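You operate a simulated robot arm through the tools that you are given. There is no shell and no other tool. Be economical: measure what you need, move in short steps, check, and stop when the job is done.

Carry out the task below with a simulated robot arm. There is one attempt and no reset: what you move stays moved.

## Task
Take the blue core plug from the top of the blue table and leave it on the top of the blue table before the band machine.

The check looks at the end state, three seconds after you hand in, the way a careful person would. Anything else that was tipped, shoved, dropped, spilled or broken makes it a failure.

## Robot
A 7-joint arm with a two-finger parallel gripper, fixed in place. Base frame: the origin is at the foot of the arm, x ahead of it, y to its left, z up; the work surface is at about z = 0. Units: m, degrees, N and s.
With the tool pointing down near the work surface it reaches from about 0.24 to 0.62 m from the base axis. Its first joint turns from -66.0 to 66.0 degrees. Payload 2.6 kg.
The tool frame sits at the grasp point between the pads (the TCP): z along the fingers, y along the line on which they close. The tips reach 0.03 m beyond it. Largest opening 0.094 m; finger width 0.028, thickness 0.01; the body of the gripper, 0.05 by 0.096 m, starts 0.055 m behind the TCP.
Orientation is told as [roll, pitch, yaw] about the base's x, y, z axes, in that order, counted from this pose: with the fingers straight down and closing along the base's y, the tool's x points along the base's -x, its y along +y and its z along -z.

## Interface
- The arm moves only by the tool move_arm. Its argument "deltas" is a list that holds one entry, the list of rows, each a list of 7 numbers: the turn, a rotation vector about the tool's x, y, z in degrees, then the shift along the tool's x, y, z in m, then the finger opening in m, from 0 to 0.094. In form: [[[ax, ay, az, tx, ty, tz, gripper], ...]]. A call has 1 to 8 rows; each row is the pose to reach, as a shift and turn from the pose commanded when the call began, along the tool's axes at that moment. A row lasts 0.2 s, in which the tool goes at most 0.05 m and 8.6 degrees; a call with a longer step from one row to the next is refused whole, and so is a gripper value outside its range. Where a pose cannot be reached the arm comes as near as it can. A force on the tool above 40 N (or 10 N above the force at the start of the call, whichever is more), or a blocked arm, ends the call early, and 0.2 s more pass. The fingers move at their own pace (about 0.072 m/s each) and stop on an object; they squeeze with about 44 N. The grip force told is the motor's: it shows also when the fingers shut on nothing. Time passes only in rows, and 0.2 s behind the last, so rows that repeat a pose let the fingers close. It gives the time, the measured TCP pose, the force on the tool (base axes), the opening and the grip force at its end, in the units of the frame above (readings bear some noise), and new pictures: "pictures" is both (left out), scene, wrist or none.
- Cameras (640 x 400 px; columns grow to the right, rows downward): "scene" is fixed at [0.033, 0.4444, 0.5439]; the picture's right is [-0.72, -0.69, 0.00], its down [-0.53, 0.55, -0.65] and it looks along [0.45, -0.47, -0.76] (base axes); focal length 316 px, centre (320, 200). "wrist" rides on the gripper at [-0.037, 0, -0.058] in the tool frame; the picture's right is [0.00, -1.00, 0.00], its down [0.97, 0.00, -0.24] and it looks along [0.24, 0.00, 0.97] (tool axes); focal length 218 px, centre (320, 200). There is no depth. A picture from a camera that has moved, and an enlarged one, comes with that camera's place and axes in the base frame and with its lens.
- enlarge(camera, box): a new picture of the part [left, top, right, bottom] of that camera's present view, enlarged. The clock stands still meanwhile.
- close_job(): hands the job in; it is judged then, once.

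Work in short steps. Places have to be worked out from the pictures, the camera data and where the tool is seen: move nearer, look again, correct. Check each grasp and each placing, and mend what went wrong. You have 90 turns and 150 pictures in all, those below and enlarged ones among them. Open the gripper and draw the arm clear of the work before you hand the job in, unless the task says otherwise; then end with one line.

The tools are called after "Emit:" as name(argument=value, ...) on one line, values as JSON. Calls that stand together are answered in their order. move_arm: Moves the arm, as the interface text tells. Its arguments: {"type":"object","properties":{"deltas":{"type":"array","items":{"type":"array","items":{"type":"array","items":{"type":"number"}}}},"pictures":{"type":"string","enum":["both","scene","wrist","none"]}},"required":["deltas"]} The other tools are called the same way: enlarge (camera, box) takes an enlarged picture of a part of a camera's view; close_job () hands the job in.

At the start:

```text
time_s: 0.0
tool_pos: [0.3544, 0.2478, 0.2755]
ee_rot: [0.0, 0.0, 0.0]
wrist_force: [0.2, 0.6, -0.1]
grip_width: 0.0941
grasp_force: 0.1
```

scene: 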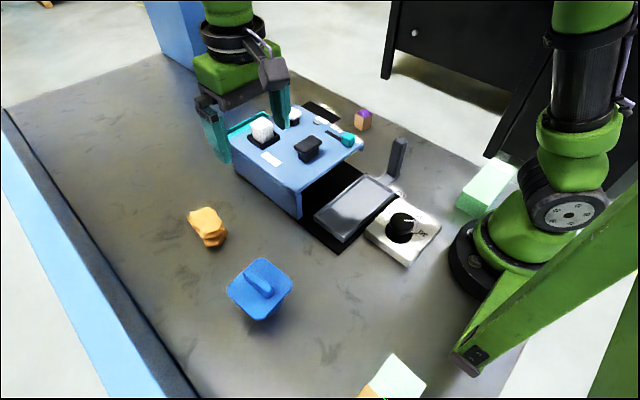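
wrist: 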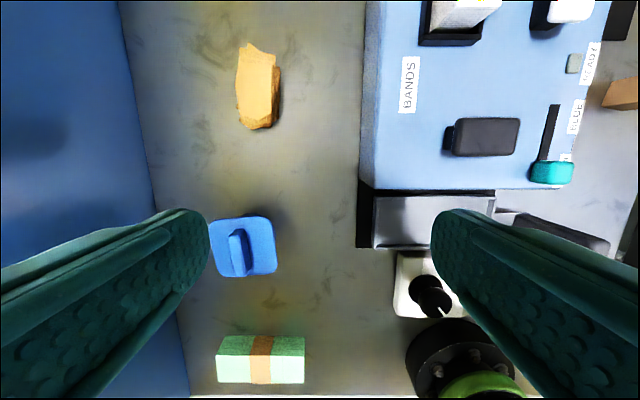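

I'll look closer at the blue plug, the machine and the table before moving.

Emit:
enlarge(camera="scene", box=[180, 80, 460, 255])

Emit:
enlarge(camera="scene", box=[180, 190, 340, 340])

Emit:
enlarge(camera="wrist", box=[340, 0, 640, 260])

```text
2.29 times, centred on (320, 168) of scene
camera zoom: at [0.033, 0.4444, 0.5439], right [-0.72, -0.69, 0.0], down [-0.53, 0.55, -0.65], along [0.45, -0.47, -0.76], focal length 722 px, centre (320, 274)
```

zoom: 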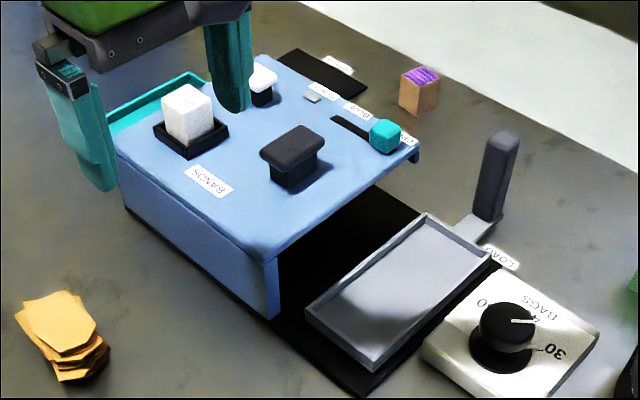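

```text
2.67 times, centred on (260, 265) of scene
camera zoom: at [0.033, 0.4444, 0.5439], right [-0.72, -0.69, 0.0], down [-0.53, 0.55, -0.65], along [0.45, -0.47, -0.76], focal length 842 px, centre (480, 27)
```

zoom: 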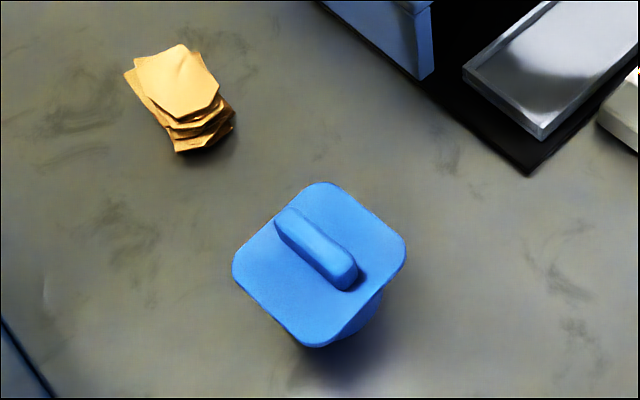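

```text
1.54 times, centred on (490, 130) of wrist
camera zoom: at [0.392, 0.2487, 0.3332], right [0.0, -1.0, 0.0], down [-0.97, 0.0, 0.24], along [-0.24, 0.0, -0.97], focal length 336 px, centre (58, 308)
```

zoom: 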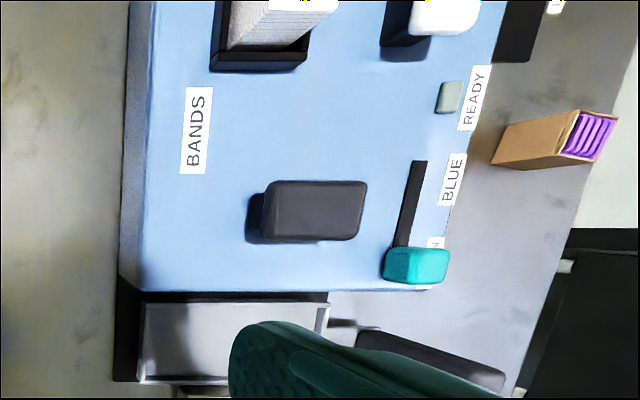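

The blue handled plug lies near (0.26, 0.35) on the grey top, and the machine covers about x 0.23–0.5, y 0.03–0.19. I can't yet tell which side is its front, so I'll raise the arm and look from the -y side.

Emit:
move_arm(deltas=[[[0, 0, 0, 0, 0, -0.045, 0.094], [0, 0, 0, 0, -0.045, -0.07, 0.094], [0, 0, 0, 0, -0.09, -0.09, 0.094], [0, 0, 0, 0, -0.135, -0.09, 0.094], [0, 0, 0, 0, -0.18, -0.09, 0.094], [0, 0, 0, 0, -0.225, -0.09, 0.094], [0, 0, 0, 0, -0.27, -0.09, 0.094], [0, 0, 0, 0, -0.31, -0.09, 0.094]]])

```text
refused: row 2 steps farther than a row can; nothing moved
```

The second row was slightly too long, so I'll shorten the steps.

Emit:
move_arm(deltas=[[[0, 0, 0, 0, 0, -0.045, 0.094], [0, 0, 0, 0, -0.03, -0.075, 0.094], [0, 0, 0, 0, -0.075, -0.09, 0.094], [0, 0, 0, 0, -0.12, -0.09, 0.094], [0, 0, 0, 0, -0.165, -0.09, 0.094], [0, 0, 0, 0, -0.21, -0.09, 0.094], [0, 0, 0, 0, -0.255, -0.09, 0.094], [0, 0, 0, 0, -0.3, -0.09, 0.094]]])

```text
time_s: 1.8
tool_pos: [0.3568, -0.0527, 0.3634]
ee_rot: [0.1, 0.0, 0.1]
wrist_force: [-0.2, -0.3, 0.6]
grip_width: 0.0937
grasp_force: 0.0
camera wrist: at [0.3949, -0.0519, 0.4225], right [0.0, -1.0, 0.0], down [-0.97, 0.0, 0.24], along [-0.24, 0.0, -0.97], focal length 218 px, centre (320, 200)
```

scene: 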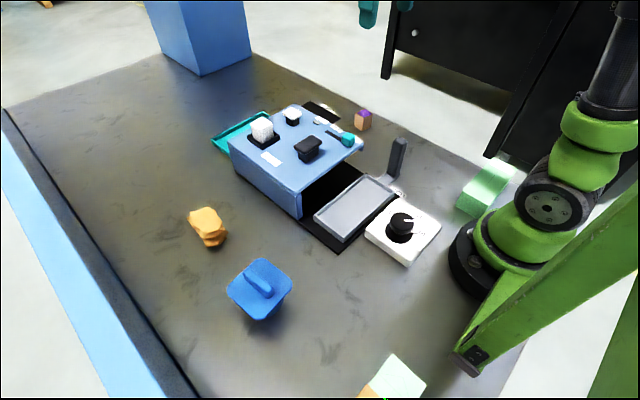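
wrist: 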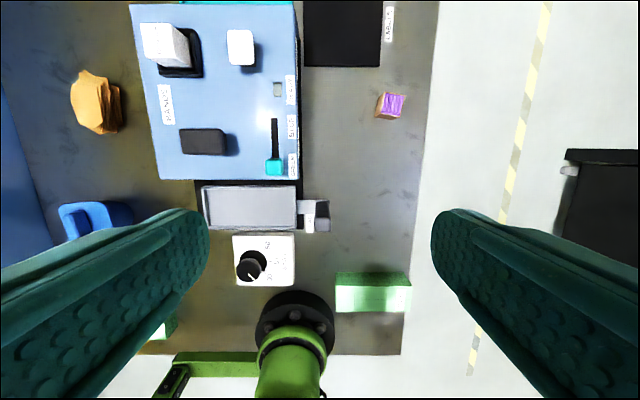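

A black marked patch and a label are on the -y side; I'll read the labels.

Emit:
enlarge(camera="wrist", box=[240, 0, 440, 125])

Emit:
enlarge(camera="wrist", box=[120, 60, 340, 300])

Emit:
enlarge(camera="scene", box=[120, 0, 380, 160])

```text
3.20 times, centred on (340, 62) of wrist
camera zoom: at [0.3949, -0.0519, 0.4225], right [0.0, -1.0, 0.0], down [-0.97, 0.0, 0.24], along [-0.24, 0.0, -0.97], focal length 698 px, centre (256, 640)
```

zoom: 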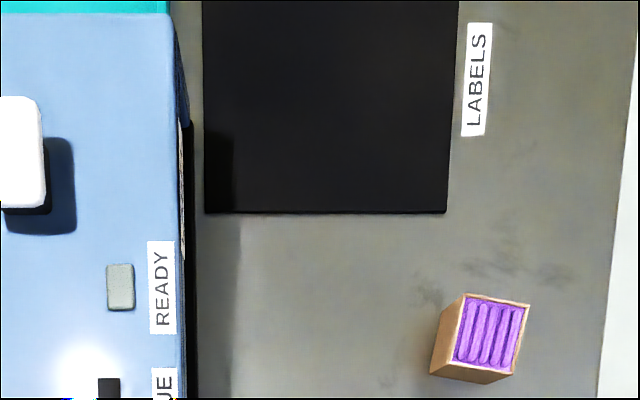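

```text
1.67 times, centred on (230, 180) of wrist
camera zoom: at [0.3949, -0.0519, 0.4225], right [0.0, -1.0, 0.0], down [-0.97, 0.0, 0.24], along [-0.24, 0.0, -0.97], focal length 364 px, centre (470, 233)
```

zoom: 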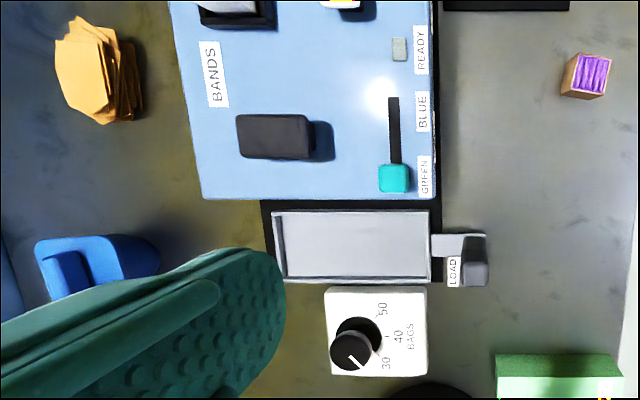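

```text
2.46 times, centred on (250, 80) of scene
camera zoom: at [0.033, 0.4444, 0.5439], right [-0.72, -0.69, 0.0], down [-0.53, 0.55, -0.65], along [0.45, -0.47, -0.76], focal length 778 px, centre (492, 495)
```

zoom: 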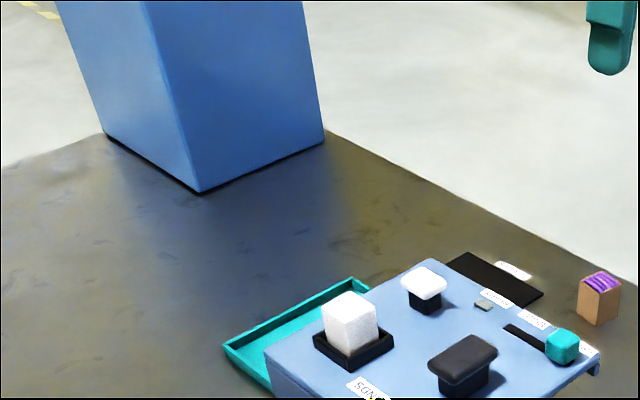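

Every label reads from the -y side, and the controls line that edge, so -y looks like the machine's front. I'll move out to -y and tilt the camera back toward the machine to inspect that face.

Emit:
move_arm(deltas=[[[-8, 0, 0, 0, -0.035, 0, 0.094], [-16, 0, 0, 0, -0.07, 0, 0.094], [-24, 0, 0, 0, -0.105, 0, 0.094], [-32, 0, 0, 0, -0.14, 0, 0.094], [-40, 0, 0, 0, -0.17, 0.03, 0.094]]], pictures="wrist")

```text
time_s: 3.0
tool_pos: [0.3556, -0.2257, 0.3323]
ee_rot: [40.1, -0.1, 0.0]
wrist_force: [0.0, 0.1, 0.5]
grip_width: 0.0941
grasp_force: 0.0
camera wrist: at [0.3924, -0.2624, 0.3768], right [0.0, -0.77, -0.64], down [-0.97, -0.15, 0.18], along [-0.24, 0.62, -0.74], focal length 218 px, centre (320, 200)
```

wrist: 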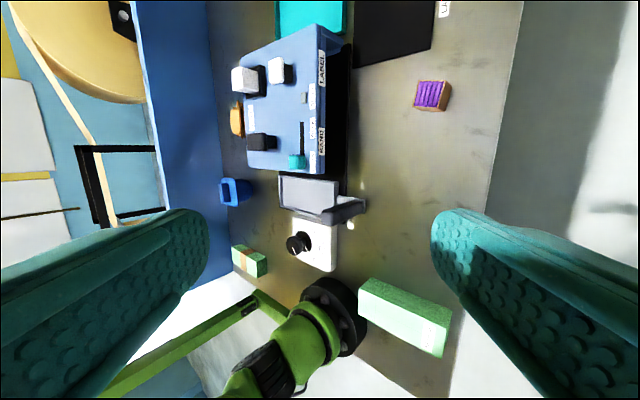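

The -y face carries labels; I'll read them.

Emit:
enlarge(camera="wrist", box=[220, 10, 380, 260])

Emit:
enlarge(camera="wrist", box=[290, 30, 360, 190])

```text
1.60 times, centred on (300, 135) of wrist
camera zoom: at [0.3924, -0.2624, 0.3768], right [0.0, -0.77, -0.64], down [-0.97, -0.15, 0.18], along [-0.24, 0.62, -0.74], focal length 349 px, centre (352, 304)
```

zoom: 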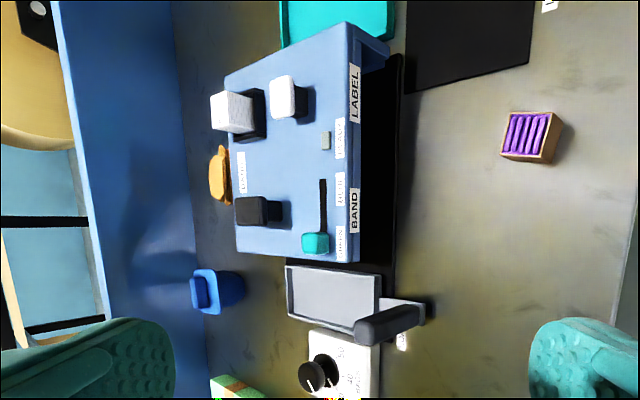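

```text
2.50 times, centred on (325, 110) of wrist
camera zoom: at [0.3924, -0.2624, 0.3768], right [0.0, -0.77, -0.64], down [-0.97, -0.15, 0.18], along [-0.24, 0.62, -0.74], focal length 546 px, centre (308, 425)
```

zoom: 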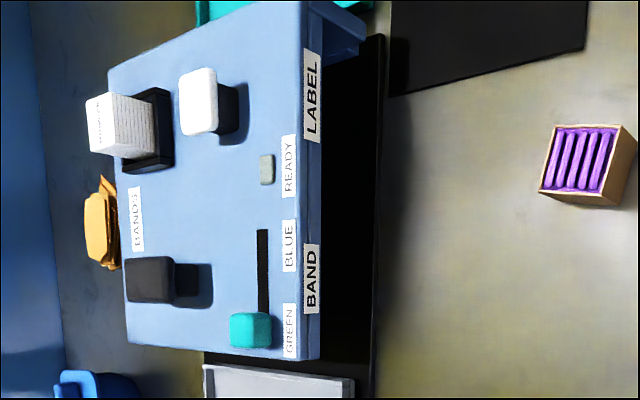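

The -y face is the front: the fascia labels "LABEL" and "BAND" sit over the opening there. I'll set the plug at about (0.40, -0.10), clear of the purple box and the LABELS pad. First I'll level the tool again.

Emit:
move_arm(deltas=[[[8, 0, 0, 0, 0.03, 0.017, 0.094], [16, 0, 0, 0, 0.06, 0.034, 0.094], [24, 0, 0, 0, 0.09, 0.051, 0.094], [32, 0, 0, 0, 0.12, 0.068, 0.094], [40, 0, 0, 0, 0.15, 0.086, 0.094]]], pictures="none")

```text
time_s: 4.2
tool_pos: [0.355, -0.0515, 0.3647]
ee_rot: [-0.2, 0.0, -0.1]
wrist_force: [-0.5, 0.0, -0.9]
grip_width: 0.0938
grasp_force: 0.1
```

The tool is level again. Next I go over to +y at this height, toward the plug.

Emit:
move_arm(deltas=[[[0, 0, 0, 0.01, 0.045, 0, 0.094], [0, 0, 0, 0.02, 0.09, 0, 0.094], [0, 0, 0, 0.03, 0.135, 0, 0.094], [0, 0, 0, 0.04, 0.18, 0, 0.094], [0, 0, 0, 0.05, 0.225, 0, 0.094], [0, 0, 0, 0.06, 0.27, 0, 0.094], [0, 0, 0, 0.07, 0.315, 0, 0.094], [0, 0, 0, 0.08, 0.36, 0, 0.094]]], pictures="none")

Emit:
move_arm(deltas=[[[0, 0, 0, 0.007, 0.02, 0.04, 0.094], [0, 0, 0, 0.013, 0.041, 0.08, 0.094], [0, 0, 0, 0.013, 0.041, 0.125, 0.094], [0, 0, 0, 0.013, 0.041, 0.17, 0.094], [0, 0, 0, 0.013, 0.041, 0.19, 0.094]]])

```text
time_s: 6.0
tool_pos: [0.2751, 0.3121, 0.3625]
ee_rot: [0.0, -0.1, 0.1]
wrist_force: [0.1, 0.4, -0.3]
grip_width: 0.0938
grasp_force: 0.1
```

```text
time_s: 7.2
tool_pos: [0.2613, 0.3481, 0.175]
ee_rot: [-0.1, 0.0, 0.0]
wrist_force: [0.3, -0.6, -0.3]
grip_width: 0.0938
grasp_force: 0.2
camera wrist: at [0.2982, 0.3493, 0.2328], right [0.0, -1.0, 0.0], down [-0.97, 0.0, 0.24], along [-0.24, 0.0, -0.97], focal length 218 px, centre (320, 200)
```

scene: 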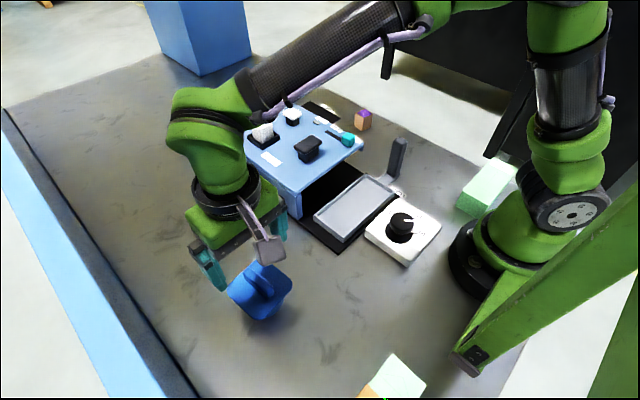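
wrist: 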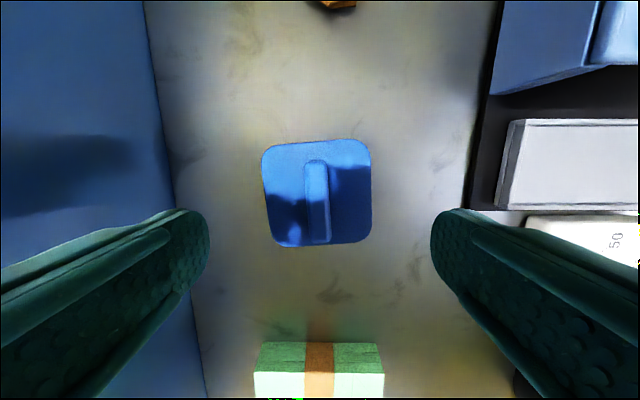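

The handle is at about (0.257, 0.351), about 0.02 wide and running along x, with its top near z 0.075. I'll descend to TCP z 0.115 and check the heights of the handle and flange.

Emit:
move_arm(deltas=[[[0, 0, 0, 0.004, 0.003, 0.03, 0.094], [0, 0, 0, 0.004, 0.003, 0.06, 0.094], [0, 0, 0, 0.004, 0.003, 0.06, 0.06]]])

Emit:
enlarge(camera="scene", box=[170, 220, 330, 340])

```text
time_s: 8.0
tool_pos: [0.2557, 0.3536, 0.1144]
ee_rot: [-0.1, 0.1, 0.0]
wrist_force: [1.0, 0.4, 0.0]
grip_width: 0.0601
grasp_force: 0.0
camera wrist: at [0.2926, 0.3542, 0.1729], right [0.0, -1.0, 0.0], down [-0.97, 0.0, 0.24], along [-0.24, 0.0, -0.97], focal length 218 px, centre (320, 200)
```

scene: 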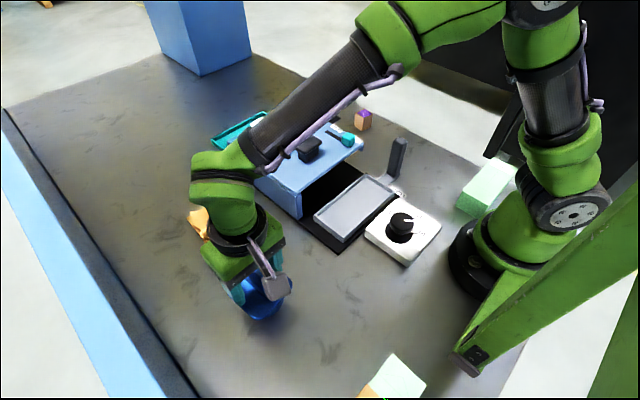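
wrist: 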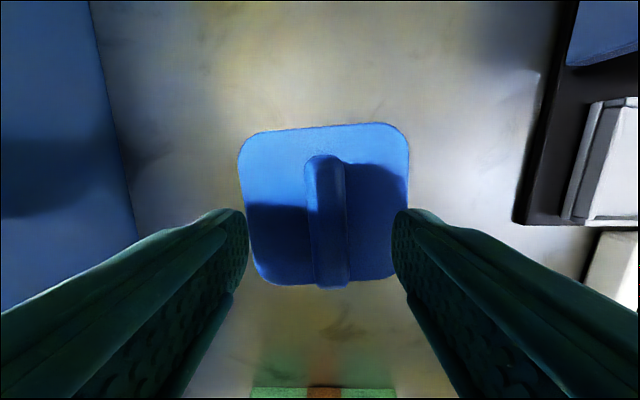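

```text
3.33 times, centred on (250, 280) of scene
camera zoom: at [0.033, 0.4444, 0.5439], right [-0.72, -0.69, 0.0], down [-0.53, 0.55, -0.65], along [0.45, -0.47, -0.76], focal length 1053 px, centre (553, -67)
```

zoom: 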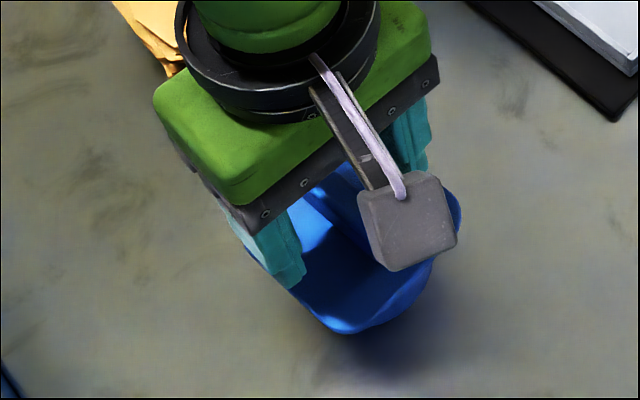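

From the two wrist views, the flange top is near z 0.068 and the handle top near 0.087. The handle is centred at about (0.259, 0.351) and yawed about 5°. I'll align, drop 12 mm and stop if there's contact.

Emit:
move_arm(deltas=[[[0, 0, -5, -0.003, -0.003, 0, 0.06], [0, 0, -5, -0.003, -0.003, 0.006, 0.06], [0, 0, -5, -0.003, -0.003, 0.012, 0.06]]])

```text
time_s: 8.8
tool_pos: [0.2607, 0.3502, 0.1036]
ee_rot: [0.0, 0.0, 5.1]
wrist_force: [-0.1, -0.2, 0.0]
grip_width: 0.0599
grasp_force: 0.0
camera wrist: at [0.2971, 0.3532, 0.1617], right [0.09, -1.0, 0.0], down [-0.97, -0.09, 0.24], along [-0.24, -0.02, -0.97], focal length 218 px, centre (320, 200)
```

scene: 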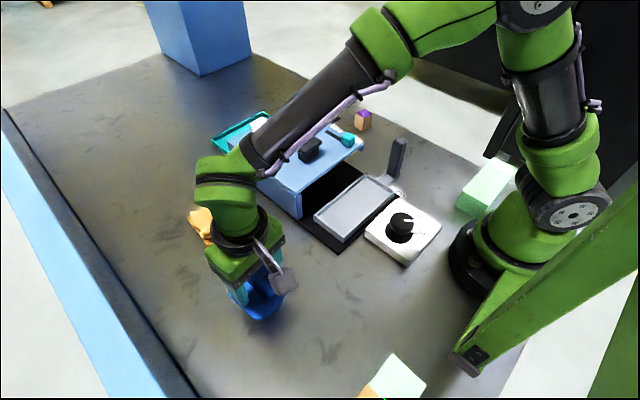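
wrist: 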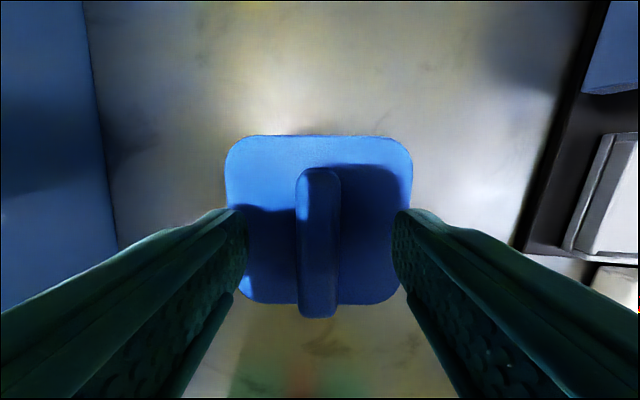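

The tool is aligned and centred with no contact. I'll lower 3 mm more and close on the handle.

Emit:
move_arm(deltas=[[[0, 0, 0, 0, 0, 0.003, 0.06], [0, 0, 0, 0, 0, 0.003, 0.03], [0, 0, 0, 0, 0, 0.003, 0.01], [0, 0, 0, 0, 0, 0.003, 0.0], [0, 0, 0, 0, 0, 0.003, 0.0]]], pictures="wrist")

```text
time_s: 10.0
tool_pos: [0.2599, 0.3495, 0.1]
ee_rot: [0.0, 0.0, 5.0]
wrist_force: [-0.4, 1.5, -0.6]
grip_width: 0.0153
grasp_force: 43.7
camera wrist: at [0.2972, 0.353, 0.1583], right [0.09, -1.0, 0.0], down [-0.97, -0.09, 0.24], along [-0.24, -0.02, -0.97], focal length 218 px, centre (320, 200)
```

wrist: 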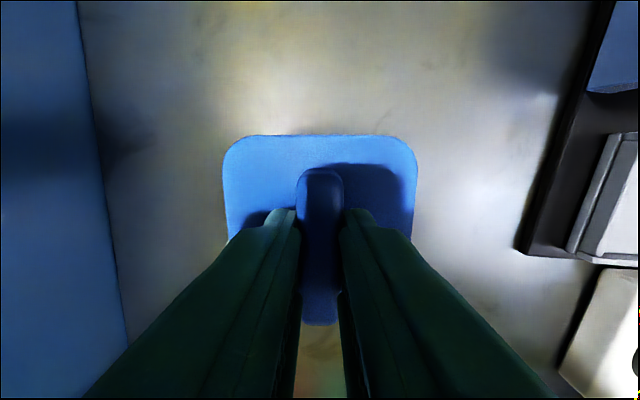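

The grip holds at 15 mm and 44 N. I'll lift a little first and check.

Emit:
move_arm(deltas=[[[0, 0, 0, 0, 0, -0.02, 0], [0, 0, 0, 0, 0, -0.05, 0], [0, 0, 0, 0, 0, -0.09, 0], [0, 0, 0, 0, 0, -0.13, 0]]])

```text
time_s: 11.0
tool_pos: [0.2626, 0.3479, 0.2322]
ee_rot: [0.1, 0.0, 5.2]
wrist_force: [-0.8, -0.3, -1.3]
grip_width: 0.0151
grasp_force: 43.8
camera wrist: at [0.3001, 0.3528, 0.2908], right [0.09, -1.0, 0.0], down [-0.97, -0.09, 0.24], along [-0.24, -0.02, -0.97], focal length 218 px, centre (320, 200)
```

scene: 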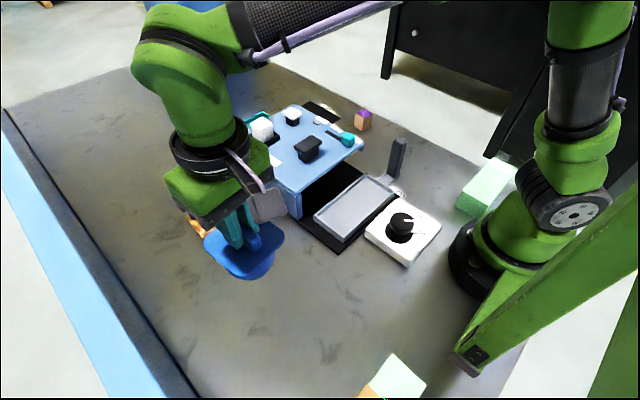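
wrist: 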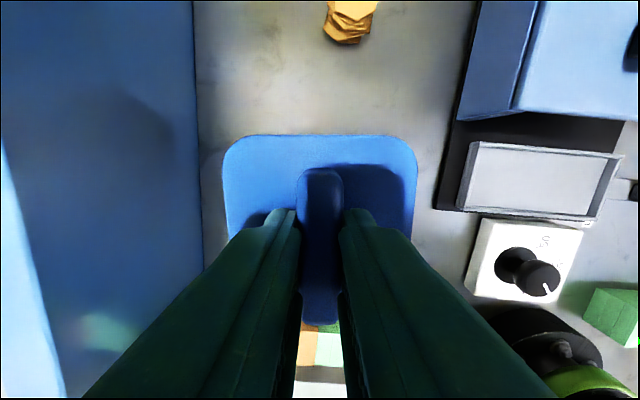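

The plug is held securely. I'll raise it another 0.10 m and remove the yaw before crossing over the machine.

Emit:
move_arm(deltas=[[[0, 0, 2, 0, 0, -0.035, 0], [0, 0, 4, 0, 0, -0.07, 0], [0, 0, 5, 0, 0, -0.105, 0]]], pictures="none")

Emit:
move_arm(deltas=[[[0, 0, 0, -0.015, -0.045, 0, 0], [0, 0, 0, -0.03, -0.09, 0, 0], [0, 0, 0, -0.045, -0.135, 0, 0], [0, 0, 0, -0.06, -0.18, 0, 0], [0, 0, 0, -0.075, -0.225, 0, 0], [0, 0, 0, -0.09, -0.27, 0, 0], [0, 0, 0, -0.105, -0.315, 0, 0], [0, 0, 0, -0.12, -0.36, 0, 0]]], pictures="none")

Emit:
move_arm(deltas=[[[0, 0, 0, 0, -0.045, 0, 0], [0, 0, 0, 0, -0.09, 0, 0], [0, 0, 0, 0, -0.09, 0, 0]]])

```text
time_s: 11.8
tool_pos: [0.2623, 0.3489, 0.3345]
ee_rot: [0.0, 0.1, 0.1]
wrist_force: [-0.1, -0.2, -1.6]
grip_width: 0.0153
grasp_force: 44.7
```

```text
time_s: 13.6
tool_pos: [0.3822, -0.0127, 0.3385]
ee_rot: [0.1, 0.0, 0.1]
wrist_force: [-0.5, 0.2, -1.6]
grip_width: 0.0153
grasp_force: 43.7
```

```text
time_s: 14.4
tool_pos: [0.3827, -0.0975, 0.337]
ee_rot: [0.1, 0.0, -0.1]
wrist_force: [-0.6, -0.1, -1.4]
grip_width: 0.0151
grasp_force: 44.0
camera wrist: at [0.4197, -0.0975, 0.3949], right [0.0, -1.0, 0.0], down [-0.97, 0.0, 0.24], along [-0.24, 0.0, -0.97], focal length 218 px, centre (320, 200)
```

scene: 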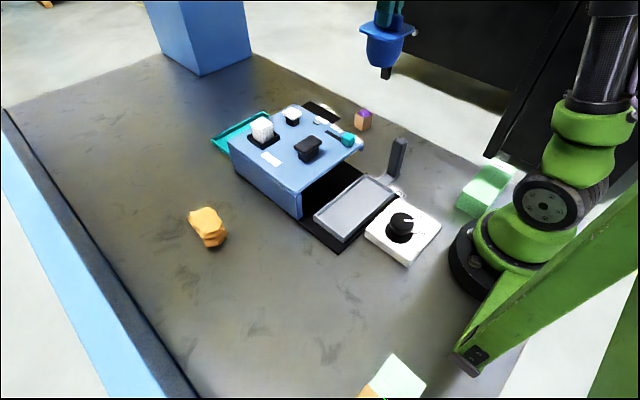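
wrist: 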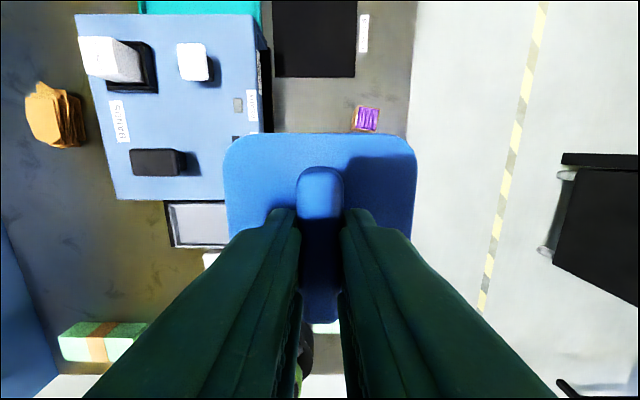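

The plug is above the target. A dark thing shows at the plug's lower end, so I'll check it before lowering.

Emit:
enlarge(camera="scene", box=[340, 0, 440, 90])

```text
4.44 times, centred on (390, 45) of scene
camera zoom: at [0.033, 0.4443, 0.5439], right [-0.72, -0.69, 0.0], down [-0.53, 0.55, -0.65], along [0.45, -0.47, -0.76], focal length 1404 px, centre (9, 889)
```

zoom: 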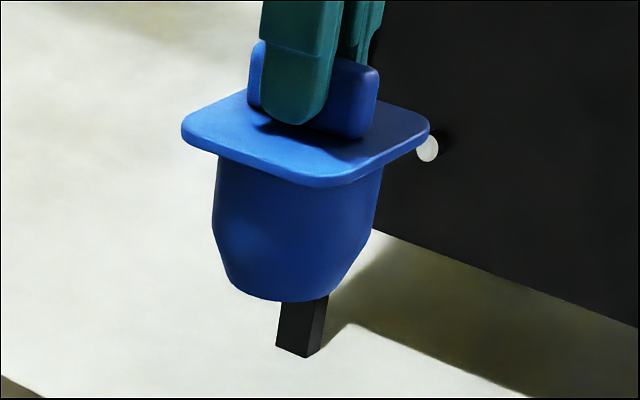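

That is just the cabinet leg in the background. I'll lower the plug to about 12 mm above the table.

Emit:
move_arm(deltas=[[[0, 0, 0, 0, 0, 0.045, 0], [0, 0, 0, 0, 0, 0.09, 0], [0, 0, 0, 0, 0, 0.135, 0], [0, 0, 0, 0, 0, 0.17, 0], [0, 0, 0, 0, 0, 0.2, 0], [0, 0, 0, 0, 0, 0.22, 0], [0, 0, 0, 0, 0, 0.223, 0]]])

Emit:
enlarge(camera="scene", box=[300, 50, 460, 150])

```text
time_s: 16.0
tool_pos: [0.3816, -0.1004, 0.1113]
ee_rot: [0.0, -0.1, 0.1]
wrist_force: [0.8, 0.0, -1.3]
grip_width: 0.0147
grasp_force: 44.4
camera wrist: at [0.4175, -0.1003, 0.1695], right [0.0, -1.0, 0.0], down [-0.97, 0.0, 0.24], along [-0.24, 0.0, -0.97], focal length 218 px, centre (320, 200)
```

scene: 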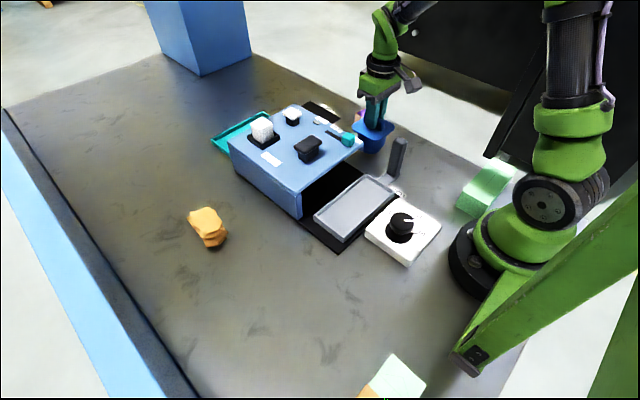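
wrist: 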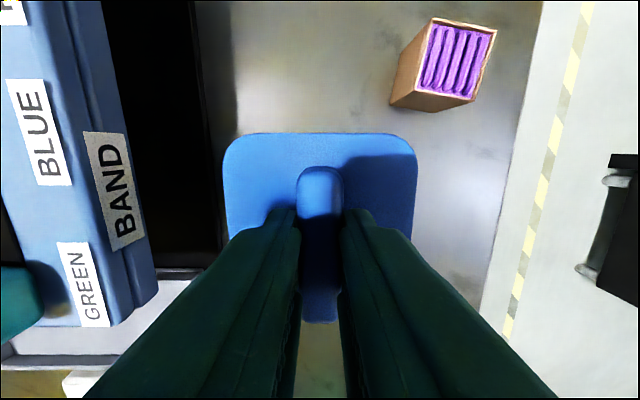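

```text
4.00 times, centred on (380, 100) of scene
camera zoom: at [0.033, 0.4444, 0.5439], right [-0.72, -0.69, 0.0], down [-0.53, 0.55, -0.65], along [0.45, -0.47, -0.76], focal length 1263 px, centre (80, 600)
```

zoom: 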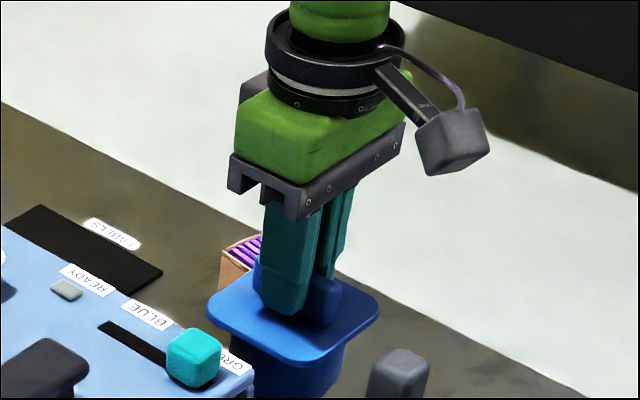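

Everything is clear: the black base plate ends at about y -0.02 and the purple box is well away. I'll lower the last 11 mm to the table.

Emit:
move_arm(deltas=[[[0, 0, 0, 0, 0, 0.005, 0], [0, 0, 0, 0, 0, 0.009, 0], [0, 0, 0, 0, 0, 0.011, 0], [0, 0, 0, 0, 0, 0.011, 0]]], pictures="none")

```text
time_s: 17.0
tool_pos: [0.3805, -0.1013, 0.1019]
ee_rot: [0.0, 0.0, 0.0]
wrist_force: [0.4, -0.9, -0.8]
grip_width: 0.0152
grasp_force: 43.6
```

No contact force shows yet, so I'll feel for the table 1 mm at a time.

Emit:
move_arm(deltas=[[[0, 0, 0, 0, 0, 0.001, 0], [0, 0, 0, 0, 0, 0.002, 0], [0, 0, 0, 0, 0, 0.002, 0]]], pictures="none")

```text
time_s: 17.8
tool_pos: [0.3821, -0.1001, 0.1001]
ee_rot: [0.0, 0.0, 0.0]
wrist_force: [-2.2, 0.6, 2.9]
grip_width: 0.0152
grasp_force: 43.6
```

The force has turned upward to about 3 N, so the plug is on the table. I'll open to 0.06 and then rise straight up.

Emit:
move_arm(deltas=[[[0, 0, 0, 0, 0, 0, 0.03], [0, 0, 0, 0, 0, 0, 0.05], [0, 0, 0, 0, 0, 0, 0.06], [0, 0, 0, 0, 0, -0.01, 0.06], [0, 0, 0, 0, 0, -0.04, 0.06], [0, 0, 0, 0, 0, -0.085, 0.06], [0, 0, 0, 0, 0, -0.13, 0.06], [0, 0, 0, 0, 0, -0.175, 0.06]]])

```text
time_s: 19.6
tool_pos: [0.3818, -0.1018, 0.2783]
ee_rot: [0.0, 0.0, 0.1]
wrist_force: [0.2, 0.4, 0.2]
grip_width: 0.0601
grasp_force: 0.0
camera wrist: at [0.4181, -0.1015, 0.3358], right [0.0, -1.0, 0.0], down [-0.97, 0.0, 0.24], along [-0.24, 0.0, -0.97], focal length 218 px, centre (320, 200)
```

scene: 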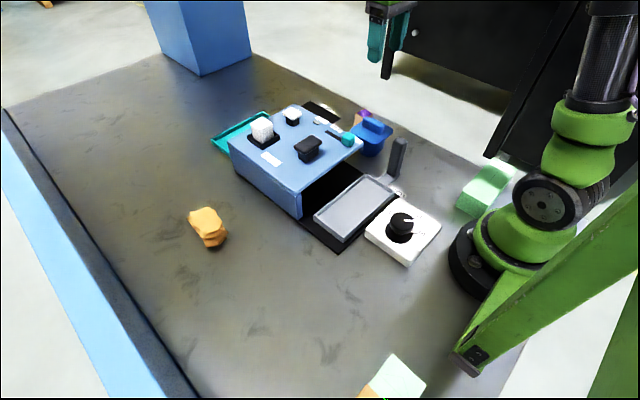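
wrist: 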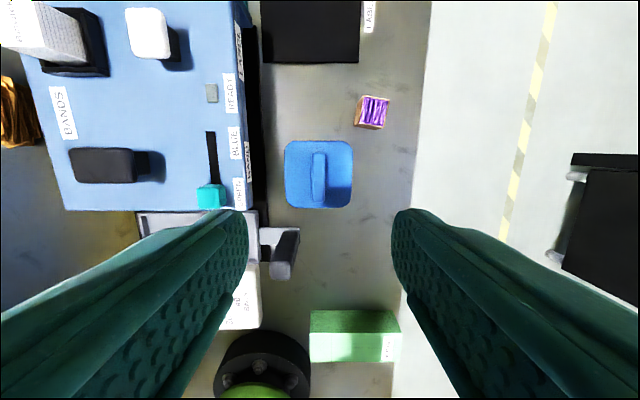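

The plug stands upright in front of the BAND opening and nothing else has moved. I'll draw the arm higher and away.

Emit:
move_arm(deltas=[[[0, 0, 0, 0, 0, -0.04, 0.094], [0, 0, 0, 0, -0.04, -0.06, 0.094], [0, 0, 0, 0, -0.08, -0.06, 0.094], [0, 0, 0, 0, -0.12, -0.06, 0.094]]])

```text
time_s: 20.6
tool_pos: [0.3842, -0.2195, 0.335]
ee_rot: [0.0, 0.0, 0.2]
wrist_force: [-0.2, -0.7, -0.6]
grip_width: 0.0939
grasp_force: 0.0
camera wrist: at [0.4204, -0.2191, 0.393], right [0.0, -1.0, 0.0], down [-0.97, 0.0, 0.24], along [-0.24, 0.0, -0.97], focal length 218 px, centre (320, 200)
```

scene: 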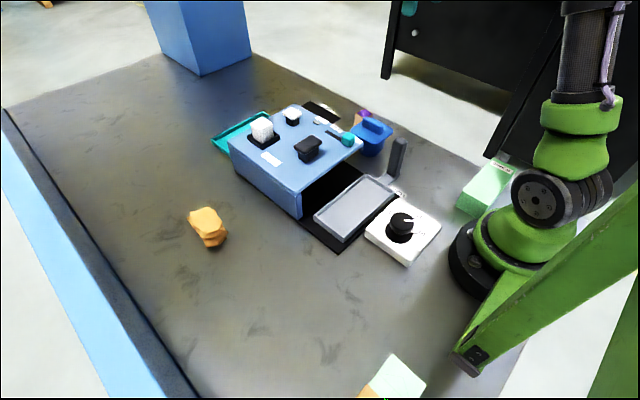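
wrist: 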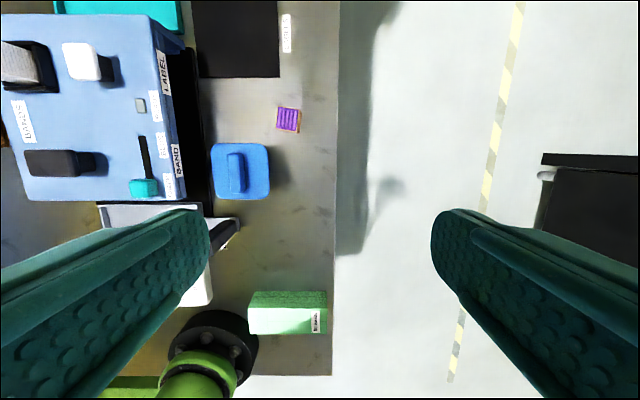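

The plug is upright and steady before the machine, and the arm is clear, so I'm handing in.

Emit:
close_job()

```text
The job is handed in.
```

The blue core plug now stands upright on the table in front of the band machine's BAND opening, nothing else was disturbed, and the arm is clear; I took the side its labels face (-y) as the front.
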